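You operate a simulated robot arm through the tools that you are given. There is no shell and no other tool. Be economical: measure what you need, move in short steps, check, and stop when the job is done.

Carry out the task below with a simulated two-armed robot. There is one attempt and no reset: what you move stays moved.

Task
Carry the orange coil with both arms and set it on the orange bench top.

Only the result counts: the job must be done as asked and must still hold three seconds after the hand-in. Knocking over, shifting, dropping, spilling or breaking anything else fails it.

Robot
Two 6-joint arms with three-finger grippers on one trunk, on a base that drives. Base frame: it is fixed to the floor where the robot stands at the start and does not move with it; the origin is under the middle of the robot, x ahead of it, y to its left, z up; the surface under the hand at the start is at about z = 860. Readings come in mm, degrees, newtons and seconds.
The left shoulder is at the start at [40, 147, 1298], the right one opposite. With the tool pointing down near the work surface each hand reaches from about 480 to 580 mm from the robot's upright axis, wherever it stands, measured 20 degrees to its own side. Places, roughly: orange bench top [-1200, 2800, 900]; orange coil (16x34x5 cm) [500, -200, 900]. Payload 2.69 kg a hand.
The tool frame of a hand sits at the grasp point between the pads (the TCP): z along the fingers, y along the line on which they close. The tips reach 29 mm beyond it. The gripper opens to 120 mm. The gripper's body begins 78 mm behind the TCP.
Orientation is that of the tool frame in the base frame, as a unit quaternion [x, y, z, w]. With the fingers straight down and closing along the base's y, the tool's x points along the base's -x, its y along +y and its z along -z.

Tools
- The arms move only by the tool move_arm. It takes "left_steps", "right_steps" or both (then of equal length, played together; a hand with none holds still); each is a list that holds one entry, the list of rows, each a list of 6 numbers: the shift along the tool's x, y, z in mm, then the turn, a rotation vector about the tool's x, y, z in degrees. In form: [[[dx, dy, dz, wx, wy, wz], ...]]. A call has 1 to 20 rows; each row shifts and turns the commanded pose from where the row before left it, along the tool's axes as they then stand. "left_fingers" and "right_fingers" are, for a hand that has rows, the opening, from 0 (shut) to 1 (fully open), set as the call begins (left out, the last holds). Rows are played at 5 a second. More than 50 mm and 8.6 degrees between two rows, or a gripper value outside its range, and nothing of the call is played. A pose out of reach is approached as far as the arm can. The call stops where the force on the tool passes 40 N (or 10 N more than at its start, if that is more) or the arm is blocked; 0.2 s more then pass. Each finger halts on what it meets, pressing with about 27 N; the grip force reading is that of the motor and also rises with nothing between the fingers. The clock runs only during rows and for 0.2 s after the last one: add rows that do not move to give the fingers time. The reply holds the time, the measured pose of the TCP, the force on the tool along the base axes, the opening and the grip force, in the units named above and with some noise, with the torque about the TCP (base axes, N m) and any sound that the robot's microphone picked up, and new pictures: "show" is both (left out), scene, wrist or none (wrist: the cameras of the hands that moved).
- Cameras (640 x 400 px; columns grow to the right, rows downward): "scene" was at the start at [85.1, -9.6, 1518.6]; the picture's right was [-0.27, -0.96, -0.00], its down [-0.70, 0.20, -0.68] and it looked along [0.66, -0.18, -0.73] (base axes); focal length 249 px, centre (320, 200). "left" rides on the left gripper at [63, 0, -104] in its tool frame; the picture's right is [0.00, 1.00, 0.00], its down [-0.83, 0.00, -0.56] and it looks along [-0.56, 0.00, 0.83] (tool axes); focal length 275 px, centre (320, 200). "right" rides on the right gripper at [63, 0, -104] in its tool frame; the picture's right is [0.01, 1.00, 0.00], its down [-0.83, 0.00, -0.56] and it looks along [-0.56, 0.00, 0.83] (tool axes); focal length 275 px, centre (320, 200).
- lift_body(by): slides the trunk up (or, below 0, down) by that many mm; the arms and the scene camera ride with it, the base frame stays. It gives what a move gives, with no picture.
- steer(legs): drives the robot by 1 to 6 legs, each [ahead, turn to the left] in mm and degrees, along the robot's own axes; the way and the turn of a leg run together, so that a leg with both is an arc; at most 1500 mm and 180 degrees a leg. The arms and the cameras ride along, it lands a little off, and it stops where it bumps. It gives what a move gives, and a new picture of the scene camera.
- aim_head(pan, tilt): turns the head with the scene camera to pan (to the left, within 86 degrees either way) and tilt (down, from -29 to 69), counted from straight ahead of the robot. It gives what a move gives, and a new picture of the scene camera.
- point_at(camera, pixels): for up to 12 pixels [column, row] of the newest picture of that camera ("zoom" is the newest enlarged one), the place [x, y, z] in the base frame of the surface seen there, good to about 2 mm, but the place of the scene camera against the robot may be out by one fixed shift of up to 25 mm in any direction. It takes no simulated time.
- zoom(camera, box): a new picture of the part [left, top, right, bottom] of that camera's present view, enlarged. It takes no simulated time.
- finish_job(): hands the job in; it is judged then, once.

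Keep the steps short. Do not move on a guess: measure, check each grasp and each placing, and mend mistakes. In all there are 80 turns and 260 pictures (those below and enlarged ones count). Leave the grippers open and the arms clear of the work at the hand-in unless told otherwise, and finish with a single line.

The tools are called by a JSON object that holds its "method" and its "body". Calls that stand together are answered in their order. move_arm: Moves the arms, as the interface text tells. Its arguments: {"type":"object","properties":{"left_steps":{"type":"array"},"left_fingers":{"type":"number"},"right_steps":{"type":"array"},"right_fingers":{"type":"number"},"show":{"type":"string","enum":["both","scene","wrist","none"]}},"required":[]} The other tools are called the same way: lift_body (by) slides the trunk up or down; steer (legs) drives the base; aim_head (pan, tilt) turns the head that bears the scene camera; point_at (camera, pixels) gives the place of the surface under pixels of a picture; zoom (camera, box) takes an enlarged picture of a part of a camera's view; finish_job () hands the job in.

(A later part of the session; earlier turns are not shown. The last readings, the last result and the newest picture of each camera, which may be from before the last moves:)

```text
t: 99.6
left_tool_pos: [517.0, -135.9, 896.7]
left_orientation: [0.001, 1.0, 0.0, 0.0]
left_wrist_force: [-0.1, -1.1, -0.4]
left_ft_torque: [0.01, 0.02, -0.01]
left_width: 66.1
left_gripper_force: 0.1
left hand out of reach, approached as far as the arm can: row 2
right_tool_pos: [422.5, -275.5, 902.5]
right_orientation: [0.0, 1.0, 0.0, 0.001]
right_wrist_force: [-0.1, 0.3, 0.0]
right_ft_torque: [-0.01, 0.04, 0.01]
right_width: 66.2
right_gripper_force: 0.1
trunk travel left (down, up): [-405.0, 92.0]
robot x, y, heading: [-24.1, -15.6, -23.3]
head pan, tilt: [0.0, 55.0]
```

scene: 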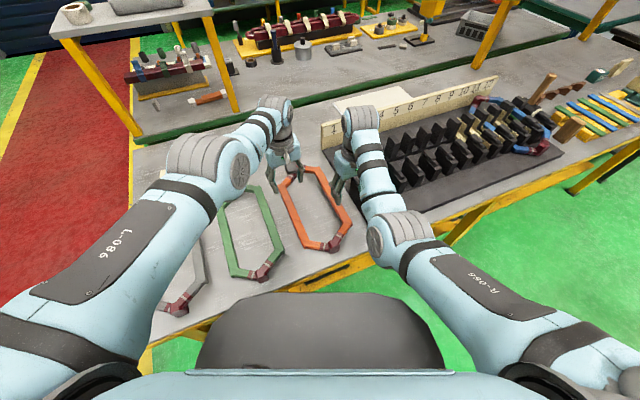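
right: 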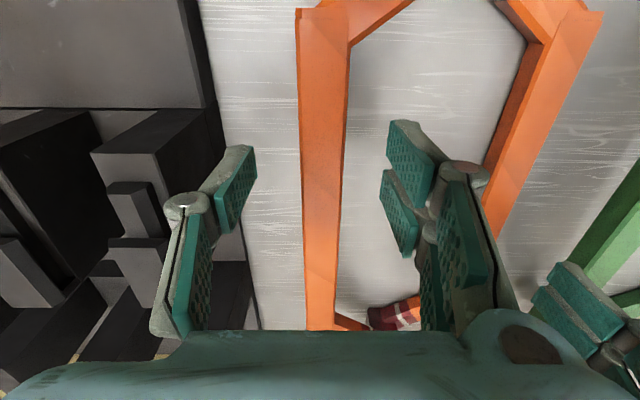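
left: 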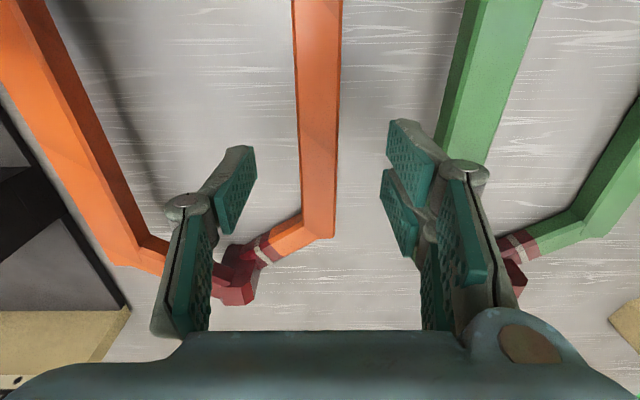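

Left slid slightly to (517,-136). I correct it to y=-143, x=514 and right to x=427.

{"method": "move_arm", "body": {"left_steps": [[[3, -7, 0, 0, 0, 0], [0, 0, 0, 0, 0, 0]]], "right_steps": [[[-4.5, 1, 2, 0, 0, 0], [0, 0, 0, 0, 0, 0]]], "show": "wrist"}}

```text
t: 100.2
left_tool_pos: [511.8, -141.2, 897.7]
left_orientation: [0.001, 1.0, -0.001, 0.001]
left_wrist_force: [1.2, -0.2, -1.0]
left_ft_torque: [0.02, 0.0, -0.01]
left_width: 66.1
left_gripper_force: 0.1
left hand out of reach, approached as far as the arm can: row 1
right_tool_pos: [425.5, -274.1, 897.7]
right_orientation: [-0.001, 1.0, 0.0, 0.002]
right_wrist_force: [1.0, 0.1, -1.4]
right_ft_torque: [0.0, 0.0, 0.04]
right_width: 66.1
right_gripper_force: 0.1
trunk travel left (down, up): [-405.0, 92.0]
robot x, y, heading: [-20.4, -17.7, -23.6]
head pan, tilt: [0.0, 55.0]
```

right: 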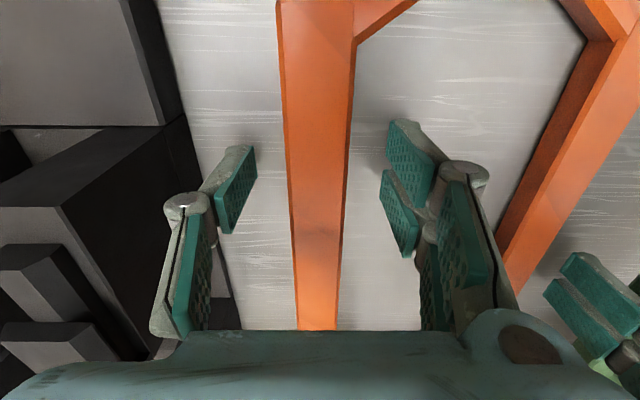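
left: 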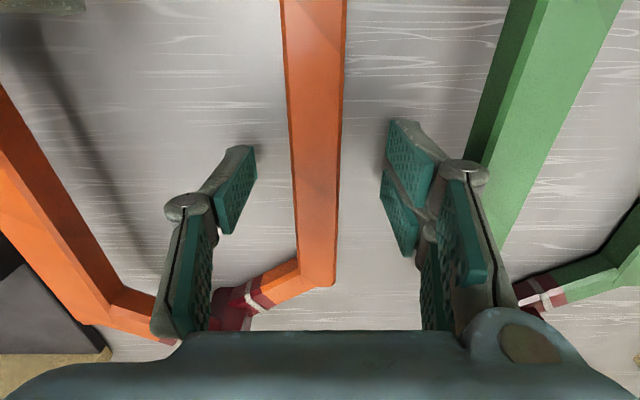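

Well aligned; left needs ~3 mm more depth. I lower it and then close both grippers.

{"method": "move_arm", "body": {"left_steps": [[[0, 0, 3.5, 0, 0, 0], [0, 0, 0, 0, 0, 0]]], "show": "none"}}

{"method": "move_arm", "body": {"left_steps": [[[0, 0, 0, 0, 0, 0], [0, 0, 0, 0, 0, 0], [0, 0, 0, 0, 0, 0], [0, 0, 0, 0, 0, 0], [0, 0, 0, 0, 0, 0]]], "right_steps": [[[0, 0, 0, 0, 0, 0], [0, 0, 0, 0, 0, 0], [0, 0, 0, 0, 0, 0], [0, 0, 0, 0, 0, 0], [0, 0, 0, 0, 0, 0]]], "left_fingers": 0, "right_fingers": 0, "show": "wrist"}}

```text
t: 100.8
left_tool_pos: [512.5, -142.2, 894.9]
left_orientation: [0.001, 1.0, 0.0, 0.001]
left_wrist_force: [0.5, -0.4, 0.5]
left_ft_torque: [0.02, -0.01, 0.02]
left_width: 66.1
left_gripper_force: 0.0
right_tool_pos: [424.9, -274.8, 899.4]
right_orientation: [-0.001, 1.0, 0.001, 0.001]
right_wrist_force: [0.6, 0.5, -0.8]
right_ft_torque: [0.01, -0.01, 0.02]
right_width: 66.0
right_gripper_force: 0.2
trunk travel left (down, up): [-405.0, 92.0]
robot x, y, heading: [-23.7, -17.3, -23.4]
head pan, tilt: [0.0, 55.0]
```

```text
t: 102.0
left_tool_pos: [511.3, -141.6, 894.7]
left_orientation: [0.001, 1.0, 0.0, 0.0]
left_wrist_force: [-0.9, -4.2, 0.9]
left_ft_torque: [-0.14, -0.03, 0.28]
left_width: 25.0
left_gripper_force: 27.1
right_tool_pos: [425.8, -274.2, 899.1]
right_orientation: [-0.001, 1.0, 0.001, 0.001]
right_wrist_force: [0.0, 4.8, -0.2]
right_ft_torque: [0.08, -0.02, 0.01]
right_width: 23.9
right_gripper_force: 27.1
trunk travel left (down, up): [-405.0, 92.0]
robot x, y, heading: [-20.6, -19.0, -23.8]
head pan, tilt: [0.0, 55.0]
```

right: 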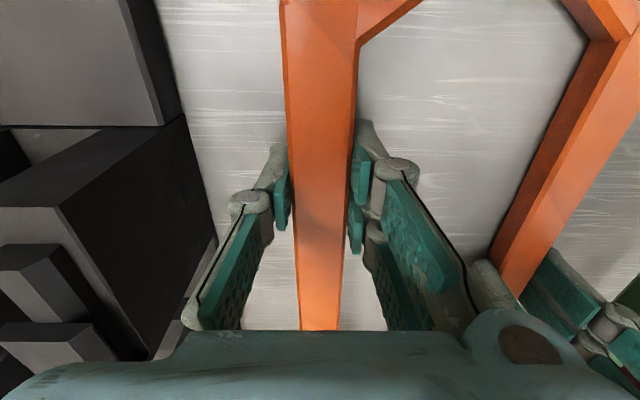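
left: 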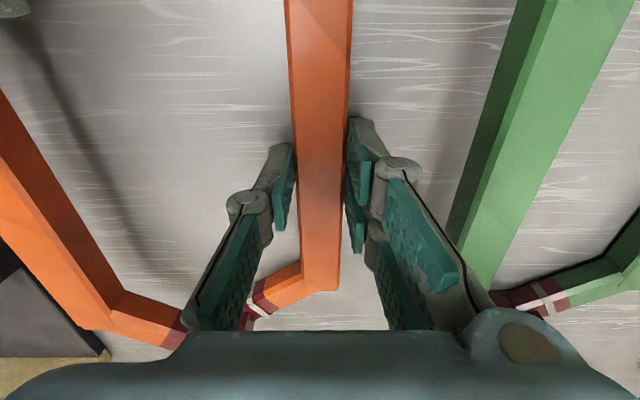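

Both grippers hold at ~25 and 24 mm with 27 N. I lift with the trunk 30 mm, check weight and grip, then lift the remaining 62 mm.

{"method": "lift_body", "body": {"by": 30}}

{"method": "move_arm", "body": {"left_steps": [[[0, 0, 0, 0, 0, 0]]], "right_steps": [[[0, 0, 0, 0, 0, 0]]], "show": "both"}}

```text
t: 102.7
left_tool_pos: [510.6, -140.0, 924.4]
left_orientation: [0.001, 1.0, 0.0, 0.0]
left_wrist_force: [-0.9, 0.9, -0.1]
left_ft_torque: [-0.03, 0.02, -0.03]
left_width: 0.0
left_gripper_force: 27.0
right_tool_pos: [425.0, -273.8, 930.4]
right_orientation: [0.0, 1.0, 0.001, 0.002]
right_wrist_force: [-0.4, -1.1, 1.5]
right_ft_torque: [-0.03, 0.06, 0.03]
right_width: 0.0
right_gripper_force: 27.3
trunk travel left (down, up): [-435.0, 62.0]
robot x, y, heading: [-22.8, -19.7, -23.6]
head pan, tilt: [0.0, 55.0]
```

```text
t: 103.1
left_tool_pos: [512.8, -141.9, 925.5]
left_orientation: [0.0, 1.0, 0.0, 0.0]
left_wrist_force: [0.9, -0.7, 0.3]
left_ft_torque: [-0.01, 0.01, 0.0]
left_width: 0.0
left_gripper_force: 26.9
right_tool_pos: [425.7, -273.4, 930.9]
right_orientation: [0.001, 1.0, 0.001, 0.002]
right_wrist_force: [0.2, -1.1, 0.5]
right_ft_torque: [0.02, 0.01, 0.0]
right_width: 0.4
right_gripper_force: 27.3
trunk travel left (down, up): [-435.0, 62.0]
robot x, y, heading: [-18.5, -19.9, -23.3]
head pan, tilt: [0.0, 55.0]
```

scene: 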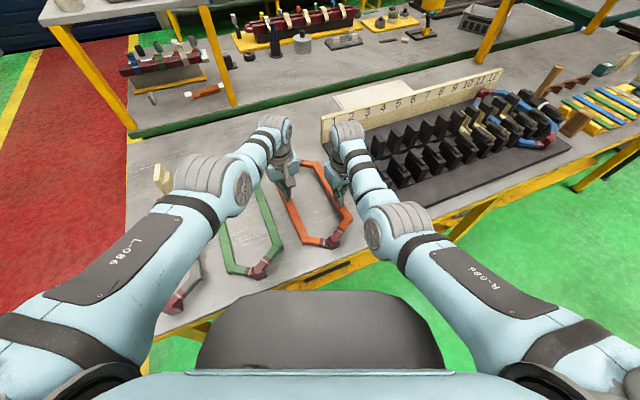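
right: 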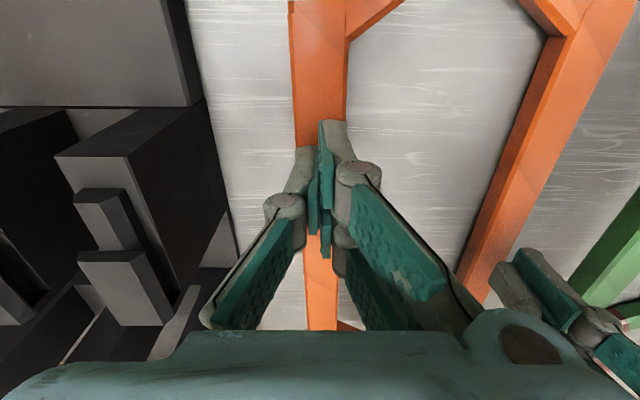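
left: 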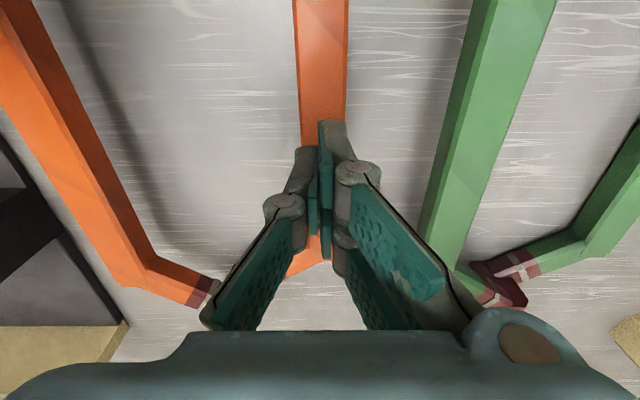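

The coil slipped out of both grips and still lies flat on the table. Grip width was 24–25 mm versus 20 mm top width, so I inspect the bar's cross-section before regrasping.

{"method": "zoom", "body": {"camera": "right", "box": [270, 0, 430, 100]}}

{"method": "point_at", "body": {"camera": "right", "pixels": [[289, 60], [293, 60], [298, 60], [310, 60], [335, 60], [343, 60], [346, 60], [349, 60], [500, 200], [515, 200], [530, 200], [490, 200]]}}

{"method": "zoom", "body": {"camera": "left", "box": [0, 0, 360, 225]}}

{"method": "point_at", "body": {"camera": "left", "pixels": [[290, 60], [294, 60], [298, 60], [320, 60], [340, 60], [345, 60], [349, 60], [60, 150], [80, 150], [95, 150], [40, 150], [110, 170]]}}

```text
4.00 times, centred on (350, 50) of right
```

zoom: 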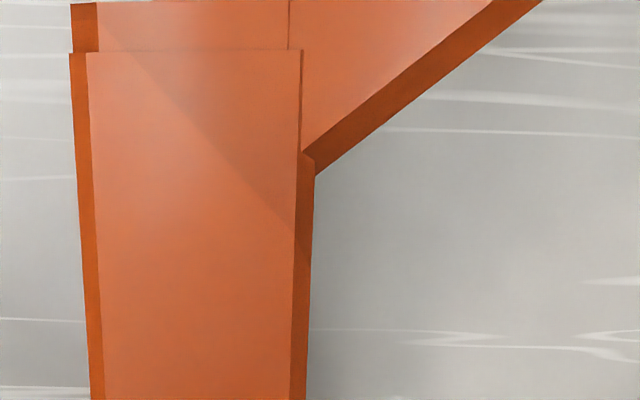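

```text
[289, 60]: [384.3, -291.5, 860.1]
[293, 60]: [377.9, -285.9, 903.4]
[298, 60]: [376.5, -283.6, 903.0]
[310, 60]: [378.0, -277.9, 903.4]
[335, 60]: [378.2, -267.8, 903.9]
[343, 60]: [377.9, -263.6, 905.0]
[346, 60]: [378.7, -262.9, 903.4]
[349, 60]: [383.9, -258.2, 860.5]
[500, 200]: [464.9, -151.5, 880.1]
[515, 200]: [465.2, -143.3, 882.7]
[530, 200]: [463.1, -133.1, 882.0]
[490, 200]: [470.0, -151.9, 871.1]
```

```text
1.78 times, centred on (180, 112) of left
```

zoom: 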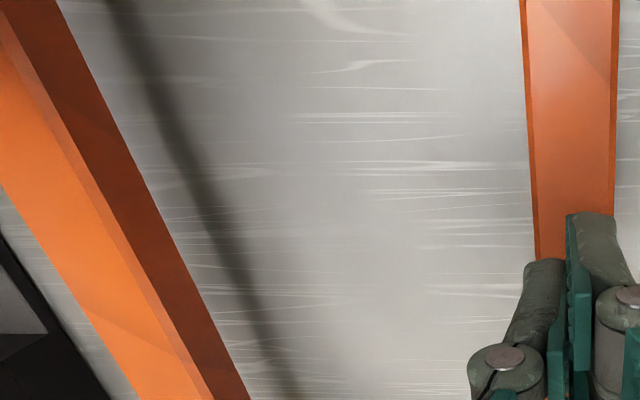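

```text
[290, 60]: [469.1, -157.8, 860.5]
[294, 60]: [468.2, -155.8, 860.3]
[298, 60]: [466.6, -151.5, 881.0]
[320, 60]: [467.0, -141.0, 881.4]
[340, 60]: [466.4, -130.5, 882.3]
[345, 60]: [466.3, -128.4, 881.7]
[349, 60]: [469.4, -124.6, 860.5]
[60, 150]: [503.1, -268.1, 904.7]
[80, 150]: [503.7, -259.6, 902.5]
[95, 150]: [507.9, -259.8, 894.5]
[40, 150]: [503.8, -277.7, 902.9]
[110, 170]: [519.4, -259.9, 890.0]
```

The bar has bevelled top edges, full width ~25 mm; the coil now sits with low top ≈882, high top ≈903. I open, return down (trunk -30), go deeper (L tips ≈863, R ≈866), and regrasp.

{"method": "move_arm", "body": {"left_steps": [[[0, 0, 0, 0, 0, 0], [0, 0, 0, 0, 0, 0]]], "right_steps": [[[0, 0, 0, 0, 0, 0], [0, 0, 0, 0, 0, 0]]], "left_fingers": 0.5, "right_fingers": 0.5, "show": "none"}}

{"method": "lift_body", "body": {"by": -30}}

{"method": "move_arm", "body": {"left_steps": [[[0, 0, 2, 0, 0, 0], [0, 0, 1.2, 0, 0, 0], [0, 0, 0, 0, 0, 0]]], "right_steps": [[[0, 0, 2, 0, 0, 0], [0, 0, 2, 0, 0, 0], [0, 0, 0, 0, 0, 0]]], "show": "wrist"}}

```text
t: 103.7
left_tool_pos: [512.4, -140.1, 925.9]
left_orientation: [0.001, 1.0, -0.001, 0.0]
left_wrist_force: [0.9, -0.1, 0.2]
left_ft_torque: [0.0, -0.02, 0.03]
left_width: 59.9
left_gripper_force: 0.1
right_tool_pos: [425.7, -275.1, 930.3]
right_orientation: [-0.001, 1.0, 0.001, 0.002]
right_wrist_force: [0.3, -0.1, 0.2]
right_ft_torque: [0.02, -0.01, 0.02]
right_width: 60.0
right_gripper_force: 0.0
trunk travel left (down, up): [-435.0, 62.0]
robot x, y, heading: [-19.3, -18.5, -23.6]
head pan, tilt: [0.0, 55.0]
```

```text
t: 104.5
left_tool_pos: [511.7, -141.1, 895.0]
left_orientation: [0.001, 1.0, -0.001, -0.001]
left_wrist_force: [-0.1, -0.6, 0.3]
left_ft_torque: [-0.01, 0.02, 0.04]
left_width: 59.9
left_gripper_force: 0.0
right_tool_pos: [424.2, -274.0, 898.9]
right_orientation: [0.0, 1.0, 0.001, 0.001]
right_wrist_force: [-0.1, 0.1, 0.1]
right_ft_torque: [0.0, 0.04, 0.01]
right_width: 60.1
right_gripper_force: 0.2
trunk travel left (down, up): [-405.0, 92.0]
robot x, y, heading: [-23.5, -17.3, -23.5]
head pan, tilt: [0.0, 55.0]
```

```text
t: 105.3
left_tool_pos: [510.3, -139.6, 892.4]
left_orientation: [0.0, 1.0, 0.0, 0.001]
left_wrist_force: [-0.1, 0.6, 0.1]
left_ft_torque: [-0.01, 0.03, -0.02]
left_width: 59.9
left_gripper_force: 0.0
right_tool_pos: [424.5, -273.7, 894.6]
right_orientation: [0.0, 1.0, 0.0, 0.002]
right_wrist_force: [0.4, 0.6, -0.7]
right_ft_torque: [-0.02, 0.01, 0.01]
right_width: 59.9
right_gripper_force: 0.1
trunk travel left (down, up): [-405.0, 92.0]
robot x, y, heading: [-19.8, -19.1, -23.5]
head pan, tilt: [0.0, 55.0]
```

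right: 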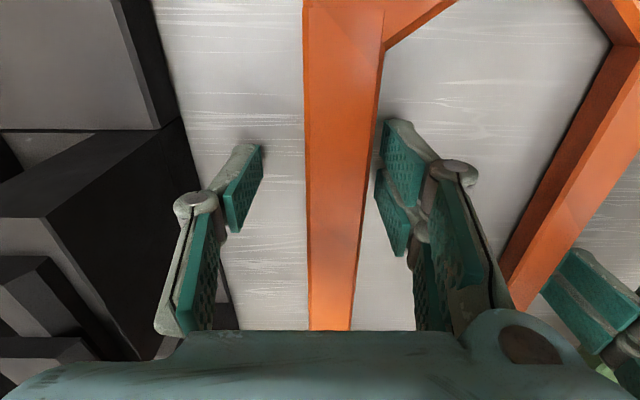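
left: 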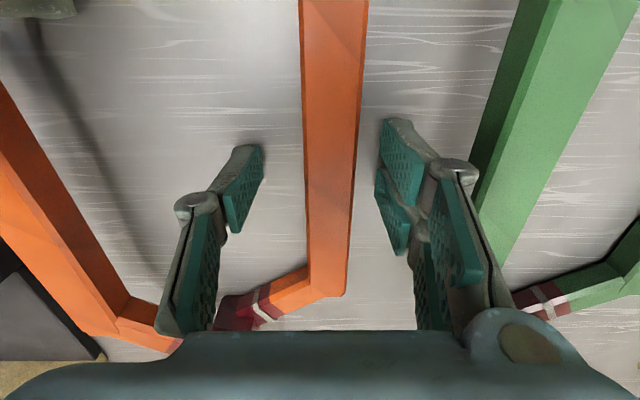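

The legs now sit ~5 mm to the +y side. I measure to re-centre.

{"method": "point_at", "body": {"camera": "right", "pixels": [[312, 200], [335, 200], [360, 200], [310, 100], [340, 100], [372, 100], [320, 320], [345, 320]]}}

{"method": "point_at", "body": {"camera": "left", "pixels": [[310, 200], [330, 200], [352, 200], [308, 100], [335, 100], [358, 100], [312, 280], [345, 280]]}}

```text
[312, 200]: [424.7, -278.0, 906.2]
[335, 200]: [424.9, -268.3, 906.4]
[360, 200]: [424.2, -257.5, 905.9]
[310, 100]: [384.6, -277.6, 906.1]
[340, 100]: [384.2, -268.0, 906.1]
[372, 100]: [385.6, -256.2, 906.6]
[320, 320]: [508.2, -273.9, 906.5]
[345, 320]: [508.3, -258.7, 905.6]
```

```text
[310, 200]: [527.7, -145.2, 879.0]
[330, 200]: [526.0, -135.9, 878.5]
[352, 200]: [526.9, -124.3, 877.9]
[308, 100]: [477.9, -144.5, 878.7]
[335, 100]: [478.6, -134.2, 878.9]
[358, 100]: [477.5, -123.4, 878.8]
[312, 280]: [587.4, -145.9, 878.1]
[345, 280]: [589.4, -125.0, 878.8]
```

Centres: high leg y=-267.5, low leg y=-134.7. I shift R +6, L +4.8 and close, then lift slowly by 1.5 mm rows to read the load.

{"method": "move_arm", "body": {"left_steps": [[[0, 4.8, 0, 0, 0, 0], [0, 0, 0, 0, 0, 0]]], "right_steps": [[[0, 6.2, 0, 0, 0, 0], [0, 0, 0, 0, 0, 0]]], "show": "none"}}

{"method": "move_arm", "body": {"left_steps": [[[0, 0, 0, 0, 0, 0], [0, 0, 0, 0, 0, 0], [0, 0, 0, 0, 0, 0], [0, 0, 0, 0, 0, 0]]], "right_steps": [[[0, 0, 0, 0, 0, 0], [0, 0, 0, 0, 0, 0], [0, 0, 0, 0, 0, 0], [0, 0, 0, 0, 0, 0]]], "left_fingers": 0, "right_fingers": 0, "show": "none"}}

{"method": "move_arm", "body": {"left_steps": [[[0, 0, -1.5, 0, 0, 0], [0, 0, -1.5, 0, 0, 0], [0, 0, -1.5, 0, 0, 0], [0, 0, -1.5, 0, 0, 0]]], "right_steps": [[[0, 0, -1.5, 0, 0, 0], [0, 0, -1.5, 0, 0, 0], [0, 0, -1.5, 0, 0, 0], [0, 0, -1.5, 0, 0, 0]]], "show": "wrist"}}

```text
t: 105.9
left_tool_pos: [512.5, -136.1, 892.7]
left_orientation: [0.0, 1.0, 0.0, 0.0]
left_wrist_force: [0.8, -0.2, 0.5]
left_ft_torque: [0.02, -0.02, 0.01]
left_width: 60.0
left_gripper_force: 0.0
right_tool_pos: [426.2, -267.6, 895.0]
right_orientation: [0.001, 1.0, 0.002, 0.002]
right_wrist_force: [-1.0, -0.4, 0.3]
right_ft_torque: [-0.02, 0.02, -0.02]
right_width: 59.6
right_gripper_force: 0.2
trunk travel left (down, up): [-405.0, 92.0]
robot x, y, heading: [-19.7, -18.1, -23.5]
head pan, tilt: [0.0, 55.0]
```

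```text
t: 106.9
left_tool_pos: [511.4, -134.9, 892.5]
left_orientation: [0.001, 1.0, 0.0, 0.0]
left_wrist_force: [0.7, 1.7, 0.4]
left_ft_torque: [0.02, 0.02, -0.2]
left_width: 24.9
left_gripper_force: 26.8
right_tool_pos: [425.5, -267.9, 895.4]
right_orientation: [0.0, 1.0, 0.0, 0.002]
right_wrist_force: [1.0, -1.3, 0.9]
right_ft_torque: [-0.01, 0.0, -0.3]
right_width: 23.6
right_gripper_force: 27.4
trunk travel left (down, up): [-405.0, 92.0]
robot x, y, heading: [-23.2, -20.6, -23.5]
head pan, tilt: [0.0, 55.0]
```

```text
t: 107.9
left_tool_pos: [513.2, -137.1, 897.3]
left_orientation: [0.001, 1.0, 0.002, -0.002]
left_wrist_force: [-5.2, 5.6, -2.1]
left_ft_torque: [0.04, 0.0, -0.57]
left_width: 24.9
left_gripper_force: 27.1
right_tool_pos: [425.4, -267.3, 901.1]
right_orientation: [-0.001, 1.0, 0.001, 0.002]
right_wrist_force: [4.3, -5.7, -2.6]
right_ft_torque: [-0.09, 0.04, -0.51]
right_width: 23.7
right_gripper_force: 26.9
trunk travel left (down, up): [-405.0, 92.0]
robot x, y, heading: [-21.0, -19.4, -23.6]
head pan, tilt: [0.0, 55.0]
```

right: 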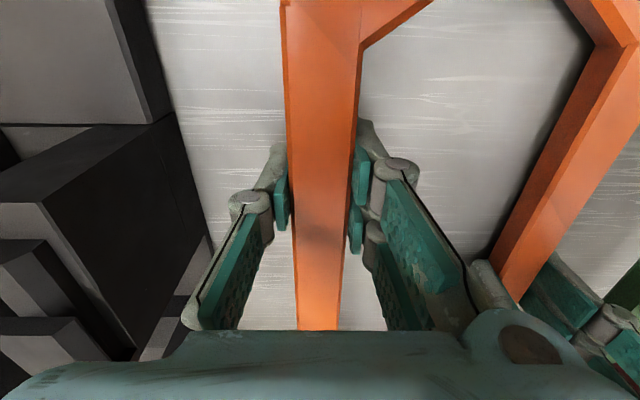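
left: 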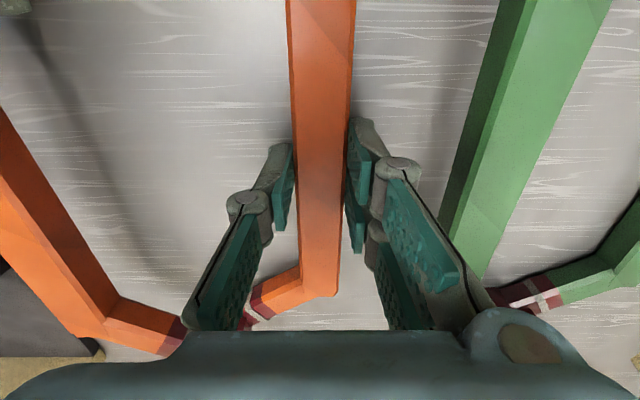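

Forces are small (about 5 N total, so a light coil or slipping). I check whether the legs rose with the hands.

{"method": "point_at", "body": {"camera": "right", "pixels": [[320, 220], [325, 100], [540, 200]]}}

{"method": "point_at", "body": {"camera": "left", "pixels": [[320, 220], [322, 100], [50, 220]]}}

```text
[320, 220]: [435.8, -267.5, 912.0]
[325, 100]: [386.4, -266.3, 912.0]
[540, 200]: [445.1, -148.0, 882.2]
```

```text
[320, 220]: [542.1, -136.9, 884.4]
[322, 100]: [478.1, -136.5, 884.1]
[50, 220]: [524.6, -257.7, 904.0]
```

The coil did rise with the hands (legs +5–6 mm), so it is light (~0.5 kg). The earlier slip came from the abrupt trunk lift with a shallow grip. I continue lifting slowly by the arms, 3 mm rows.

{"method": "move_arm", "body": {"left_steps": [[[0, 0, -2, 0, 0, 0], [0, 0, -3, 0, 0, 0], [0, 0, -3, 0, 0, 0], [0, 0, -3, 0, 0, 0], [0, 0, -3, 0, 0, 0], [0, 0, -3, 0, 0, 0], [0, 0, -3, 0, 0, 0], [0, 0, -3, 0, 0, 0], [0, 0, -3, 0, 0, 0], [0, 0, -3, 0, 0, 0], [0, 0, -3, 0, 0, 0], [0, 0, -3, 0, 0, 0], [0, 0, -3, 0, 0, 0], [0, 0, -3, 0, 0, 0], [0, 0, -3, 0, 0, 0], [0, 0, -2, 0, 0, 0], [0, 0, 0, 0, 0, 0]]], "right_steps": [[[0, 0, -2, 0, 0, 0], [0, 0, -3, 0, 0, 0], [0, 0, -3, 0, 0, 0], [0, 0, -3, 0, 0, 0], [0, 0, -3, 0, 0, 0], [0, 0, -3, 0, 0, 0], [0, 0, -3, 0, 0, 0], [0, 0, -3, 0, 0, 0], [0, 0, -3, 0, 0, 0], [0, 0, -3, 0, 0, 0], [0, 0, -3, 0, 0, 0], [0, 0, -3, 0, 0, 0], [0, 0, -3, 0, 0, 0], [0, 0, -3, 0, 0, 0], [0, 0, -3, 0, 0, 0], [0, 0, -2, 0, 0, 0], [0, 0, 0, 0, 0, 0]]], "show": "both"}}

```text
t: 111.5
left_tool_pos: [523.0, -144.4, 940.1]
left_orientation: [0.001, 1.0, 0.0, 0.0]
left_wrist_force: [-7.0, 9.4, -1.7]
left_ft_torque: [0.14, 0.28, -0.98]
left_width: 27.2
left_gripper_force: 27.8
left hand out of reach, approached as far as the arm can: row 2, 6, 10, 14
right_tool_pos: [425.9, -268.9, 947.5]
right_orientation: [0.0, 1.0, -0.001, 0.001]
right_wrist_force: [6.9, -10.6, -2.7]
right_ft_torque: [-0.24, -0.24, -0.92]
right_width: 25.6
right_gripper_force: 26.6
trunk travel left (down, up): [-405.0, 92.0]
robot x, y, heading: [-19.9, -19.8, -23.4]
head pan, tilt: [0.0, 55.0]
```

scene: 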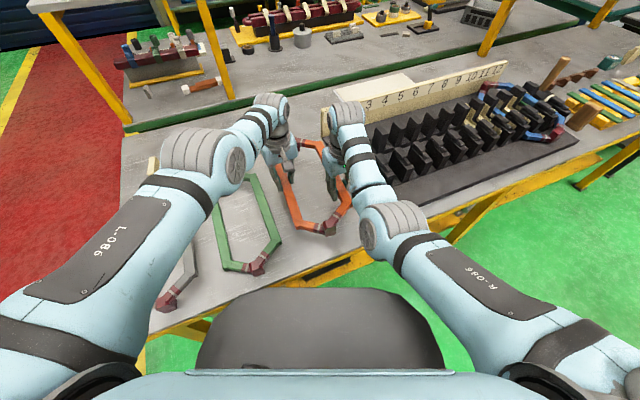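
right: 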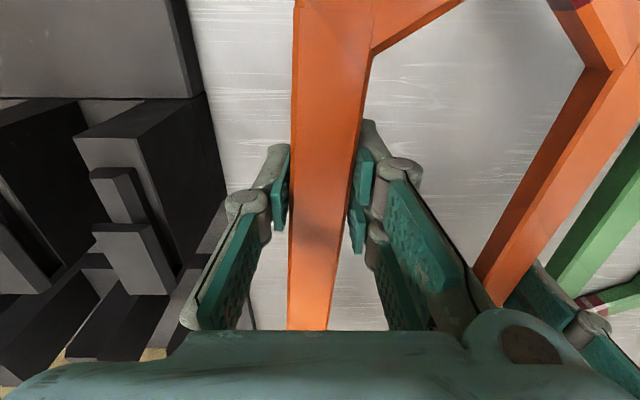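
left: 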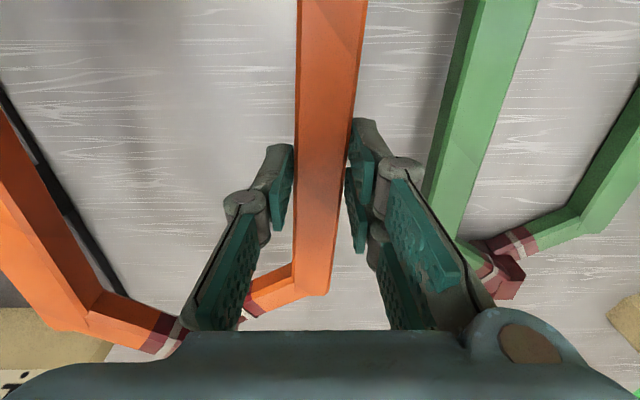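

The coil is up ~48 mm. Left drifted 12 mm forward at its reach limit, straining the coil (±7–10 N). I relieve this by shifting the right hand the same way (+10, -7).

{"method": "move_arm", "body": {"left_steps": [[[0, 0, 0, 0, 0, 0], [0, 0, 0, 0, 0, 0], [0, 0, 0, 0, 0, 0], [0, 0, 0, 0, 0, 0], [0, 0, 0, 0, 0, 0], [0, 0, 0, 0, 0, 0]]], "right_steps": [[[-2, -1.4, 0, 0, 0, 0], [-2, -1.4, 0, 0, 0, 0], [-2, -1.4, 0, 0, 0, 0], [-2, -1.4, 0, 0, 0, 0], [-2, -1.4, 0, 0, 0, 0], [0, 0, 0, 0, 0, 0]]], "show": "wrist"}}

```text
t: 112.9
left_tool_pos: [522.4, -143.5, 940.5]
left_orientation: [0.001, 1.0, -0.001, -0.001]
left_wrist_force: [0.5, 4.9, -2.2]
left_ft_torque: [0.01, -0.22, -0.23]
left_width: 24.7
left_gripper_force: 27.3
right_tool_pos: [435.5, -274.3, 946.3]
right_orientation: [-0.001, 1.0, 0.0, 0.002]
right_wrist_force: [-0.1, -5.2, -1.2]
right_ft_torque: [-0.07, 0.27, -0.3]
right_width: 23.7
right_gripper_force: 27.3
trunk travel left (down, up): [-405.0, 92.0]
robot x, y, heading: [-20.8, -20.0, -23.5]
head pan, tilt: [0.0, 55.0]
```

right: 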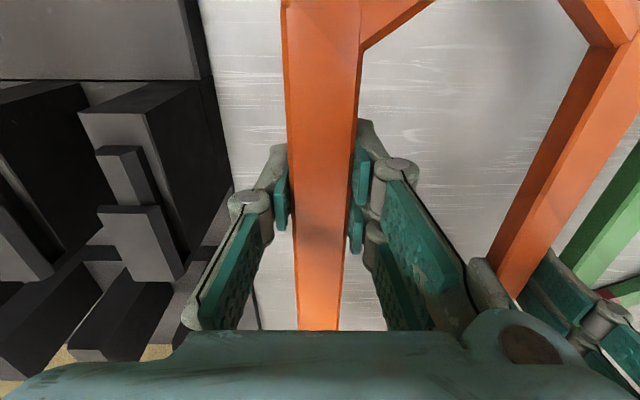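
left: 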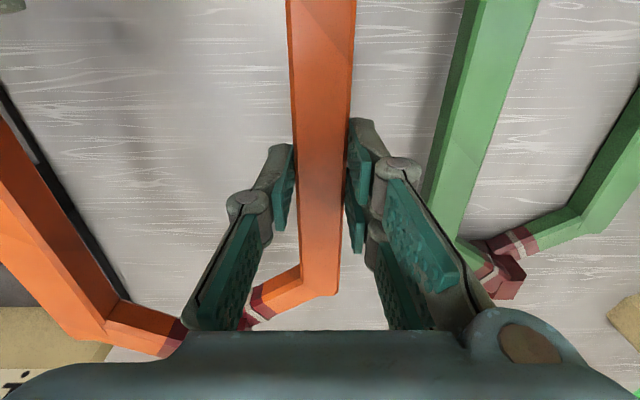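

Strain is gone and grips are intact (24.7/23.7 mm). Before driving, I lower to ~20 mm above the table and test a small 40 mm back-up to see whether the grip survives driving.

{"method": "move_arm", "body": {"left_steps": [[[0, 0, 5, 0, 0, 0], [0, 0, 5, 0, 0, 0], [0, 0, 5, 0, 0, 0], [0, 0, 5, 0, 0, 0], [0, 0, 5, 0, 0, 0], [0, 0, 0, 0, 0, 0]]], "right_steps": [[[0, 0, 5, 0, 0, 0], [0, 0, 5, 0, 0, 0], [0, 0, 5, 0, 0, 0], [0, 0, 5, 0, 0, 0], [0, 0, 5, 0, 0, 0], [0, 0, 0, 0, 0, 0]]], "show": "none"}}

{"method": "steer", "body": {"legs": [[-30, 0]]}}

```text
t: 114.3
left_tool_pos: [520.7, -140.7, 915.0]
left_orientation: [0.0, 1.0, -0.001, 0.0]
left_wrist_force: [10.5, 0.1, -1.3]
left_ft_torque: [-0.04, -0.56, 0.84]
left_width: 24.7
left_gripper_force: 27.4
left hand out of reach, approached as far as the arm can: row 5
right_tool_pos: [435.2, -274.8, 922.4]
right_orientation: [-0.001, 1.0, 0.001, 0.0]
right_wrist_force: [-11.2, -0.2, -2.7]
right_ft_torque: [-0.07, 0.7, 0.54]
right_width: 23.6
right_gripper_force: 26.7
trunk travel left (down, up): [-405.0, 92.0]
robot x, y, heading: [-16.3, -18.4, -23.5]
head pan, tilt: [0.0, 55.0]
```

```text
t: 115.1
left_tool_pos: [497.2, -131.0, 912.3]
left_orientation: [0.0, 1.0, 0.001, -0.002]
left_wrist_force: [11.4, -1.1, 1.6]
left_ft_torque: [-0.21, -0.15, 0.92]
left_width: 25.3
left_gripper_force: 27.5
right_tool_pos: [412.6, -263.7, 919.1]
right_orientation: [-0.001, 1.0, 0.002, -0.001]
right_wrist_force: [-10.4, 0.9, -5.9]
right_ft_torque: [-0.18, 0.71, 0.72]
right_width: 23.9
right_gripper_force: 26.3
trunk travel left (down, up): [-405.0, 92.0]
robot x, y, heading: [-45.8, -5.9, -23.0]
head pan, tilt: [0.0, 55.0]
```

scene: 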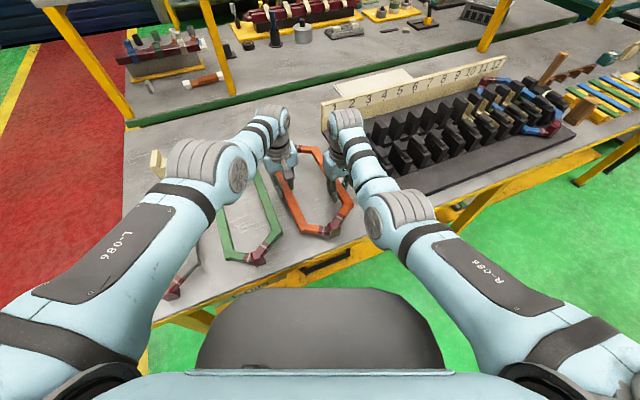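

The grip survived driving. I relieve the x strain by shifting the right hand back ~5 mm, then test a gentle trunk lift of 10 mm at this low height.

{"method": "move_arm", "body": {"left_steps": [[[0, 0, 0, 0, 0, 0], [0, 0, 0, 0, 0, 0], [0, 0, 0, 0, 0, 0], [0, 0, 0, 0, 0, 0]]], "right_steps": [[[1.5, 0, 0, 0, 0, 0], [1.5, 0, 0, 0, 0, 0], [1.5, 0, 0, 0, 0, 0], [0, 0, 0, 0, 0, 0]]], "show": "none"}}

{"method": "lift_body", "body": {"by": 10}}

```text
t: 116.1
left_tool_pos: [490.0, -128.9, 917.1]
left_orientation: [0.001, 1.0, -0.001, -0.001]
left_wrist_force: [-17.5, -14.4, 4.6]
left_ft_torque: [-0.46, 0.88, -0.34]
left_width: 24.9
left_gripper_force: 26.6
right_tool_pos: [402.6, -260.4, 923.8]
right_orientation: [-0.001, 1.0, 0.001, 0.003]
right_wrist_force: [16.5, 15.9, -7.2]
right_ft_torque: [-0.21, -0.46, -0.61]
right_width: 23.7
right_gripper_force: 27.1
trunk travel left (down, up): [-405.0, 92.0]
robot x, y, heading: [-45.9, -10.8, -23.2]
head pan, tilt: [0.0, 55.0]
```

```text
t: 116.7
left_tool_pos: [490.4, -129.7, 926.8]
left_orientation: [0.0, 1.0, -0.002, 0.0]
left_wrist_force: [-21.4, -21.1, 3.7]
left_ft_torque: [-0.54, 0.52, -0.31]
left_width: 25.0
left_gripper_force: 27.1
right_tool_pos: [403.7, -260.0, 932.9]
right_orientation: [-0.003, 1.0, 0.001, 0.002]
right_wrist_force: [20.7, 21.4, -6.3]
right_ft_torque: [0.01, -0.18, -0.61]
right_width: 23.9
right_gripper_force: 27.0
trunk travel left (down, up): [-415.0, 82.0]
robot x, y, heading: [-48.7, -6.2, -23.5]
head pan, tilt: [0.0, 55.0]
```

The grip survived the trunk lift too, but the hands strain along the line between them (~29 N). I shift the right hand (+2.6, +1.4) to relieve it.

{"method": "move_arm", "body": {"right_steps": [[[-1.3, 0.7, 0, 0, 0, 0], [-1.3, 0.7, 0, 0, 0, 0], [0, 0, 0, 0, 0, 0], [0, 0, 0, 0, 0, 0]]], "show": "wrist"}}

```text
t: 117.7
left_tool_pos: [494.0, -128.6, 927.6]
left_orientation: [0.0, 1.0, -0.001, 0.0]
left_wrist_force: [-3.0, -12.2, 1.5]
left_ft_torque: [-0.35, 0.01, 0.47]
left_width: 24.8
left_gripper_force: 27.3
right_tool_pos: [406.5, -260.2, 931.8]
right_orientation: [-0.001, 1.0, 0.001, 0.0]
right_wrist_force: [3.2, 12.9, -4.2]
right_ft_torque: [0.06, 0.3, 0.28]
right_width: 23.8
right_gripper_force: 27.7
trunk travel left (down, up): [-415.0, 82.0]
robot x, y, heading: [-49.4, -3.5, -23.4]
head pan, tilt: [0.0, 55.0]
```

right: 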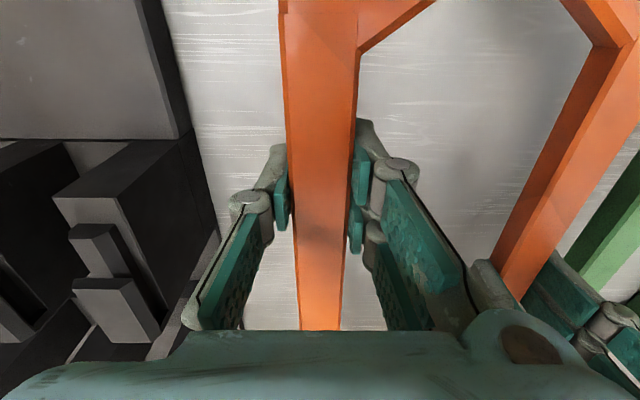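

Much better. One more small relief, then three gentle 10 mm trunk lifts, and a 450 mm back-up off the table.

{"method": "move_arm", "body": {"right_steps": [[[0.2, 0.8, 0, 0, 0, 0], [0.2, 0.7, 0, 0, 0, 0], [0, 0, 0, 0, 0, 0]]], "show": "none"}}

{"method": "lift_body", "body": {"by": 10}}

{"method": "lift_body", "body": {"by": 10}}

{"method": "lift_body", "body": {"by": 10}}

```text
t: 118.5
left_tool_pos: [492.1, -128.8, 925.6]
left_orientation: [-0.001, 1.0, 0.0, 0.001]
left_wrist_force: [3.4, -1.3, 2.0]
left_ft_torque: [-0.27, 0.08, 0.37]
left_width: 24.7
left_gripper_force: 27.3
right_tool_pos: [405.5, -260.2, 933.0]
right_orientation: [-0.002, 1.0, -0.001, -0.001]
right_wrist_force: [-3.6, 0.6, -6.7]
right_ft_torque: [-0.19, 0.27, 0.23]
right_width: 23.4
right_gripper_force: 27.0
trunk travel left (down, up): [-415.0, 82.0]
robot x, y, heading: [-46.1, -5.4, -23.2]
head pan, tilt: [0.0, 55.0]
```

```text
t: 119.1
left_tool_pos: [493.3, -127.7, 936.5]
left_orientation: [0.0, 1.0, 0.0, 0.001]
left_wrist_force: [9.3, 5.4, -0.6]
left_ft_torque: [-0.01, -0.09, 0.44]
left_width: 24.7
left_gripper_force: 26.8
right_tool_pos: [405.3, -258.6, 944.3]
right_orientation: [-0.001, 1.0, 0.0, 0.002]
right_wrist_force: [-10.5, -4.6, -2.2]
right_ft_torque: [-0.14, 0.25, 0.26]
right_width: 23.4
right_gripper_force: 26.4
trunk travel left (down, up): [-425.0, 72.0]
robot x, y, heading: [-43.3, -4.7, -23.4]
head pan, tilt: [0.0, 55.0]
```

```text
t: 119.6
left_tool_pos: [491.7, -128.3, 948.1]
left_orientation: [0.001, 1.0, 0.0, 0.0]
left_wrist_force: [13.3, 11.0, -3.6]
left_ft_torque: [0.22, -0.34, 0.51]
left_width: 24.9
left_gripper_force: 26.8
right_tool_pos: [405.7, -259.8, 953.4]
right_orientation: [-0.001, 1.0, 0.001, 0.002]
right_wrist_force: [-13.8, -11.4, -0.5]
right_ft_torque: [-0.13, 0.33, 0.26]
right_width: 23.8
right_gripper_force: 27.2
trunk travel left (down, up): [-435.0, 62.0]
robot x, y, heading: [-47.8, -8.0, -23.4]
head pan, tilt: [0.0, 55.0]
```

```text
t: 120.2
left_tool_pos: [492.5, -127.4, 956.6]
left_orientation: [0.0, 1.0, 0.0, 0.002]
left_wrist_force: [17.2, 17.0, -4.4]
left_ft_torque: [0.42, -0.39, 0.47]
left_width: 24.8
left_gripper_force: 26.9
right_tool_pos: [405.5, -259.5, 964.4]
right_orientation: [-0.001, 1.0, -0.001, 0.001]
right_wrist_force: [-16.5, -16.7, 0.5]
right_ft_torque: [-0.11, 0.26, 0.24]
right_width: 23.6
right_gripper_force: 26.7
trunk travel left (down, up): [-445.0, 52.0]
robot x, y, heading: [-47.8, -8.1, -23.2]
head pan, tilt: [0.0, 55.0]
```

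Trunk lifting builds ~23 N of strain the other way (coil bottom now ~55 mm up). I relieve with the right hand (-2.1, -1.1) and hold a second to see if it drifts.

{"method": "move_arm", "body": {"right_steps": [[[1.1, -0.55, 0, 0, 0, 0], [1.0, -0.55, 0, 0, 0, 0], [0, 0, 0, 0, 0, 0], [0, 0, 0, 0, 0, 0]]], "show": "none"}}

{"method": "steer", "body": {"legs": [[-450, 0]]}}

```text
t: 121.2
left_tool_pos: [492.6, -128.7, 955.5]
left_orientation: [0.001, 1.0, 0.0, -0.001]
left_wrist_force: [4.6, 12.5, -5.1]
left_ft_torque: [0.34, 0.21, -0.21]
left_width: 24.9
left_gripper_force: 27.1
right_tool_pos: [404.2, -259.3, 963.5]
right_orientation: [-0.001, 1.0, 0.001, 0.002]
right_wrist_force: [-5.5, -12.8, 0.6]
right_ft_torque: [-0.1, -0.32, -0.23]
right_width: 23.9
right_gripper_force: 26.7
trunk travel left (down, up): [-445.0, 52.0]
robot x, y, heading: [-47.4, -6.7, -23.3]
head pan, tilt: [0.0, 55.0]
```

```text
t: 123.9
left_tool_pos: [85.2, 44.9, 955.4]
left_orientation: [0.005, 1.0, 0.0, 0.0]
left_wrist_force: [-4.2, 2.8, -2.7]
left_ft_torque: [0.07, 0.13, -0.38]
left_width: 24.9
left_gripper_force: 27.6
right_tool_pos: [-5.6, -85.8, 963.0]
right_orientation: [0.004, 1.0, 0.001, -0.001]
right_wrist_force: [5.0, -2.6, -2.3]
right_ft_torque: [-0.03, -0.13, -0.42]
right_width: 23.5
right_gripper_force: 27.4
trunk travel left (down, up): [-445.0, 52.0]
robot x, y, heading: [-458.1, 173.9, -23.8]
head pan, tilt: [0.0, 55.0]
```

scene: 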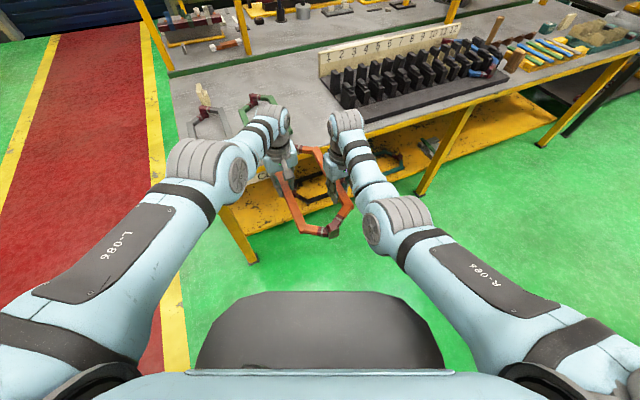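

The coil is held and clear of the table, strain low. I turn left 143.5° toward the orange bench.

{"method": "steer", "body": {"legs": [[0, 70], [0, 73.5]]}}

{"method": "aim_head", "body": {"pan": -10, "tilt": 22}}

```text
t: 130.6
left_tool_pos: [-822.9, 586.9, 958.0]
left_orientation: [0.952, -0.307, 0.001, 0.0]
left_wrist_force: [0.4, -4.3, -2.8]
left_ft_torque: [0.02, 0.09, -0.23]
left_width: 24.9
left_gripper_force: 27.3
right_tool_pos: [-674.7, 641.2, 964.1]
right_orientation: [0.952, -0.305, -0.001, 0.001]
right_wrist_force: [-0.7, 4.6, -1.1]
right_ft_torque: [-0.02, -0.08, -0.44]
right_width: 23.7
right_gripper_force: 27.0
trunk travel left (down, up): [-445.0, 52.0]
robot x, y, heading: [-455.6, 172.7, 121.0]
head pan, tilt: [0.0, 55.0]
```

scene: 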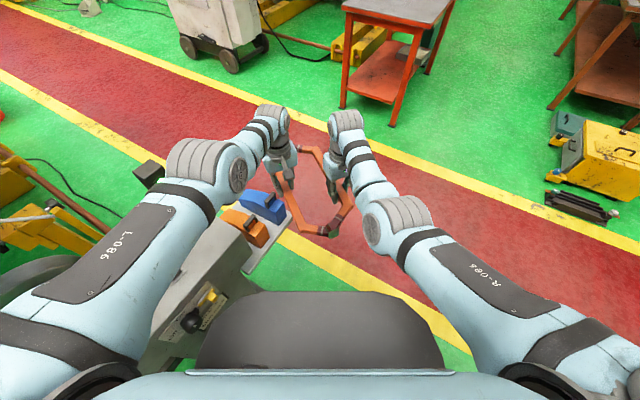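

```text
t: 131.6
left_tool_pos: [-823.0, 585.9, 955.5]
left_orientation: [0.952, -0.307, 0.001, 0.0]
left_wrist_force: [0.7, -2.6, -0.8]
left_ft_torque: [0.04, 0.0, -0.16]
left_width: 24.9
left_gripper_force: 26.2
right_tool_pos: [-675.7, 640.8, 963.2]
right_orientation: [0.953, -0.304, -0.001, 0.001]
right_wrist_force: [-1.8, 2.6, -2.6]
right_ft_torque: [-0.03, -0.15, -0.3]
right_width: 23.7
right_gripper_force: 26.5
trunk travel left (down, up): [-445.0, 52.0]
robot x, y, heading: [-455.9, 174.8, 121.1]
head pan, tilt: [-10.0, 22.0]
```

scene: 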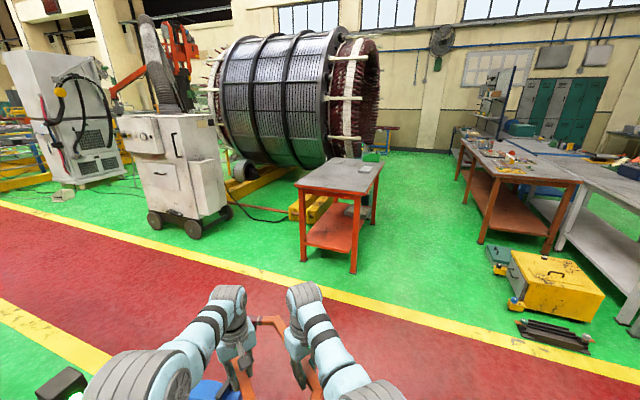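

The coil is still held. But there is a grey machine close at front-left (blue/orange tools on top). I look down and measure it before driving.

{"method": "aim_head", "body": {"pan": 25, "tilt": 60}}

{"method": "point_at", "body": {"camera": "scene", "pixels": [[320, 150], [360, 200], [330, 260], [300, 320], [380, 230], [400, 260], [360, 330], [420, 180], [340, 120], [300, 200], [420, 330], [250, 350]]}}

```text
t: 132.6
left_tool_pos: [-823.5, 586.2, 956.3]
left_orientation: [0.952, -0.307, 0.0, 0.0]
left_wrist_force: [1.0, -2.5, -1.8]
left_ft_torque: [-0.13, -0.13, -0.16]
left_width: 24.8
left_gripper_force: 26.6
right_tool_pos: [-673.8, 641.9, 964.0]
right_orientation: [0.952, -0.305, -0.001, 0.001]
right_wrist_force: [-0.9, 2.1, -2.5]
right_ft_torque: [0.13, 0.05, -0.34]
right_width: 23.7
right_gripper_force: 27.1
trunk travel left (down, up): [-445.0, 52.0]
robot x, y, heading: [-450.9, 172.5, 120.9]
head pan, tilt: [25.0, 60.0]
```

scene: 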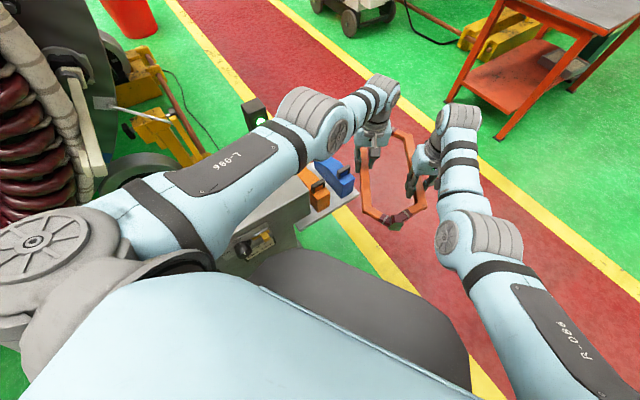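

```text
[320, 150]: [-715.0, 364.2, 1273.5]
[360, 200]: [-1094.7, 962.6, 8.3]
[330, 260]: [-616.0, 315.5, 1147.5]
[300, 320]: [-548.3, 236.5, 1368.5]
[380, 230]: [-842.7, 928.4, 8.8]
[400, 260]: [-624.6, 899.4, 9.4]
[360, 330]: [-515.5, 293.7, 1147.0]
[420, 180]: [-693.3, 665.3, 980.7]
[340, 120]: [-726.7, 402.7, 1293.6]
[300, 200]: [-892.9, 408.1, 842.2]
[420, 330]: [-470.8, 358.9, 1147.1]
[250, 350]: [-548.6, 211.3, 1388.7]
```

{"method": "point_at", "body": {"camera": "scene", "pixels": [[340, 175], [315, 190], [258, 118], [262, 245], [305, 235], [350, 190], [355, 200], [250, 100], [235, 265], [320, 215], [270, 215], [300, 245]]}}

{"method": "zoom", "body": {"camera": "scene", "box": [180, 70, 440, 290]}}

```text
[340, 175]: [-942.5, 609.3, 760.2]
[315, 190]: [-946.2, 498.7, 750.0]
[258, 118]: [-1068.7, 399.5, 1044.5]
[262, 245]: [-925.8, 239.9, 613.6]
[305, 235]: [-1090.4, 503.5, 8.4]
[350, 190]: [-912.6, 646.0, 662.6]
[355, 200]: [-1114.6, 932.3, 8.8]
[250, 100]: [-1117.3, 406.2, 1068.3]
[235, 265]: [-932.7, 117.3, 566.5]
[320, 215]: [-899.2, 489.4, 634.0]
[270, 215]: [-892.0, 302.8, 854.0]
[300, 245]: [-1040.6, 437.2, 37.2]
```

```text
1.82 times, centred on (310, 180) of scene
```

zoom: 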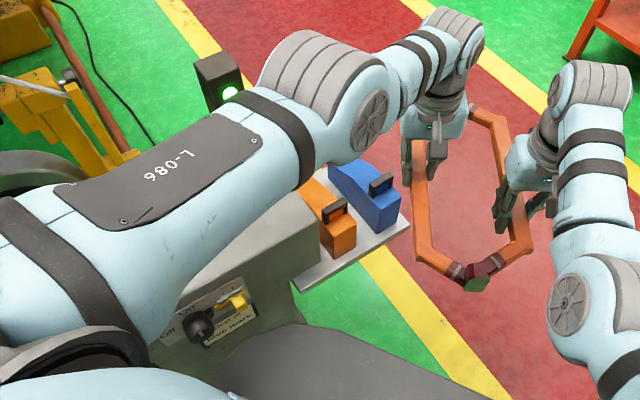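

The machine occupies x<-890, y≈240–650, just left of us; driving straight at 121° risks it. I route around: turn to face +y, go 830 mm, turn left 62°, go 805 mm, and turn back to face +y at about (-1165,1380).

{"method": "steer", "body": {"legs": [[0, -31], [830, 0], [0, 62]]}}

{"method": "aim_head", "body": {"pan": 0, "tilt": 40}}

```text
t: 141.3
left_tool_pos: [-982.3, 1177.9, 957.6]
left_orientation: [0.999, -0.043, -0.001, 0.0]
left_wrist_force: [2.3, -2.3, -2.4]
left_ft_torque: [-0.06, 0.09, -0.15]
left_width: 24.5
left_gripper_force: 27.4
right_tool_pos: [-881.2, 1301.4, 963.1]
right_orientation: [0.999, -0.042, -0.001, 0.001]
right_wrist_force: [-1.7, 2.8, -0.9]
right_ft_torque: [-0.02, -0.03, -0.34]
right_width: 23.8
right_gripper_force: 27.2
trunk travel left (down, up): [-445.0, 52.0]
robot x, y, heading: [-455.4, 1009.0, 151.6]
head pan, tilt: [25.0, 60.0]
```

scene: 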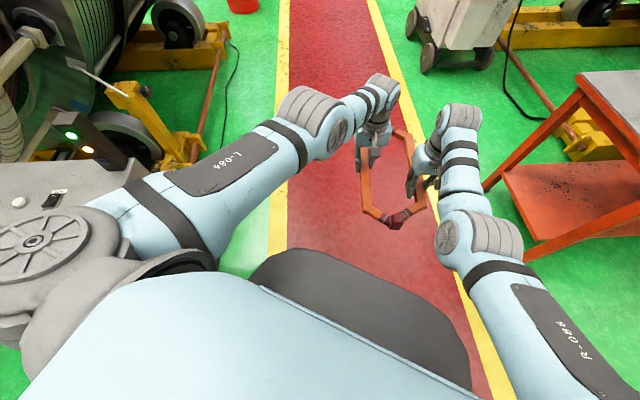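

```text
t: 142.2
left_tool_pos: [-981.3, 1176.6, 957.6]
left_orientation: [0.999, -0.042, 0.0, 0.0]
left_wrist_force: [1.8, -0.7, -1.3]
left_ft_torque: [0.02, 0.09, -0.12]
left_width: 24.7
left_gripper_force: 26.9
right_tool_pos: [-882.1, 1300.1, 964.3]
right_orientation: [0.999, -0.041, -0.001, 0.001]
right_wrist_force: [-1.0, 1.5, -1.9]
right_ft_torque: [0.03, -0.18, -0.24]
right_width: 23.7
right_gripper_force: 26.8
trunk travel left (down, up): [-445.0, 52.0]
robot x, y, heading: [-456.2, 1007.8, 151.7]
head pan, tilt: [0.0, 40.0]
```

scene: 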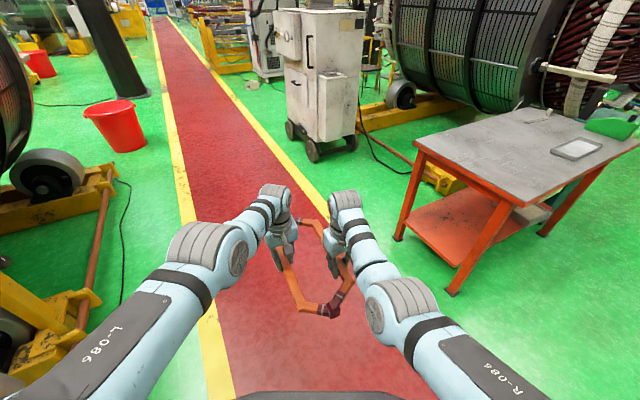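

The aisle ahead is free. I measure the bench top and the white machine from here.

{"method": "point_at", "body": {"camera": "scene", "pixels": [[418, 145], [500, 192], [440, 160], [520, 110], [550, 160], [470, 150], [560, 140], [314, 158], [350, 148], [290, 130], [402, 237], [455, 290]]}}

```text
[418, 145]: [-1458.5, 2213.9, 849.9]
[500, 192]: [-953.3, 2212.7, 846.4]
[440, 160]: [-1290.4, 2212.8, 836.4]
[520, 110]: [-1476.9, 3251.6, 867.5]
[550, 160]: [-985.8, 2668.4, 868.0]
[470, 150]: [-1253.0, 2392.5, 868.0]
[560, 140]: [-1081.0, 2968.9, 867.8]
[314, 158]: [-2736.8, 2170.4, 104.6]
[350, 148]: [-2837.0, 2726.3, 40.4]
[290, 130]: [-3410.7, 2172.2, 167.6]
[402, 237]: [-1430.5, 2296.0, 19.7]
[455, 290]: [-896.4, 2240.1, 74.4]
```

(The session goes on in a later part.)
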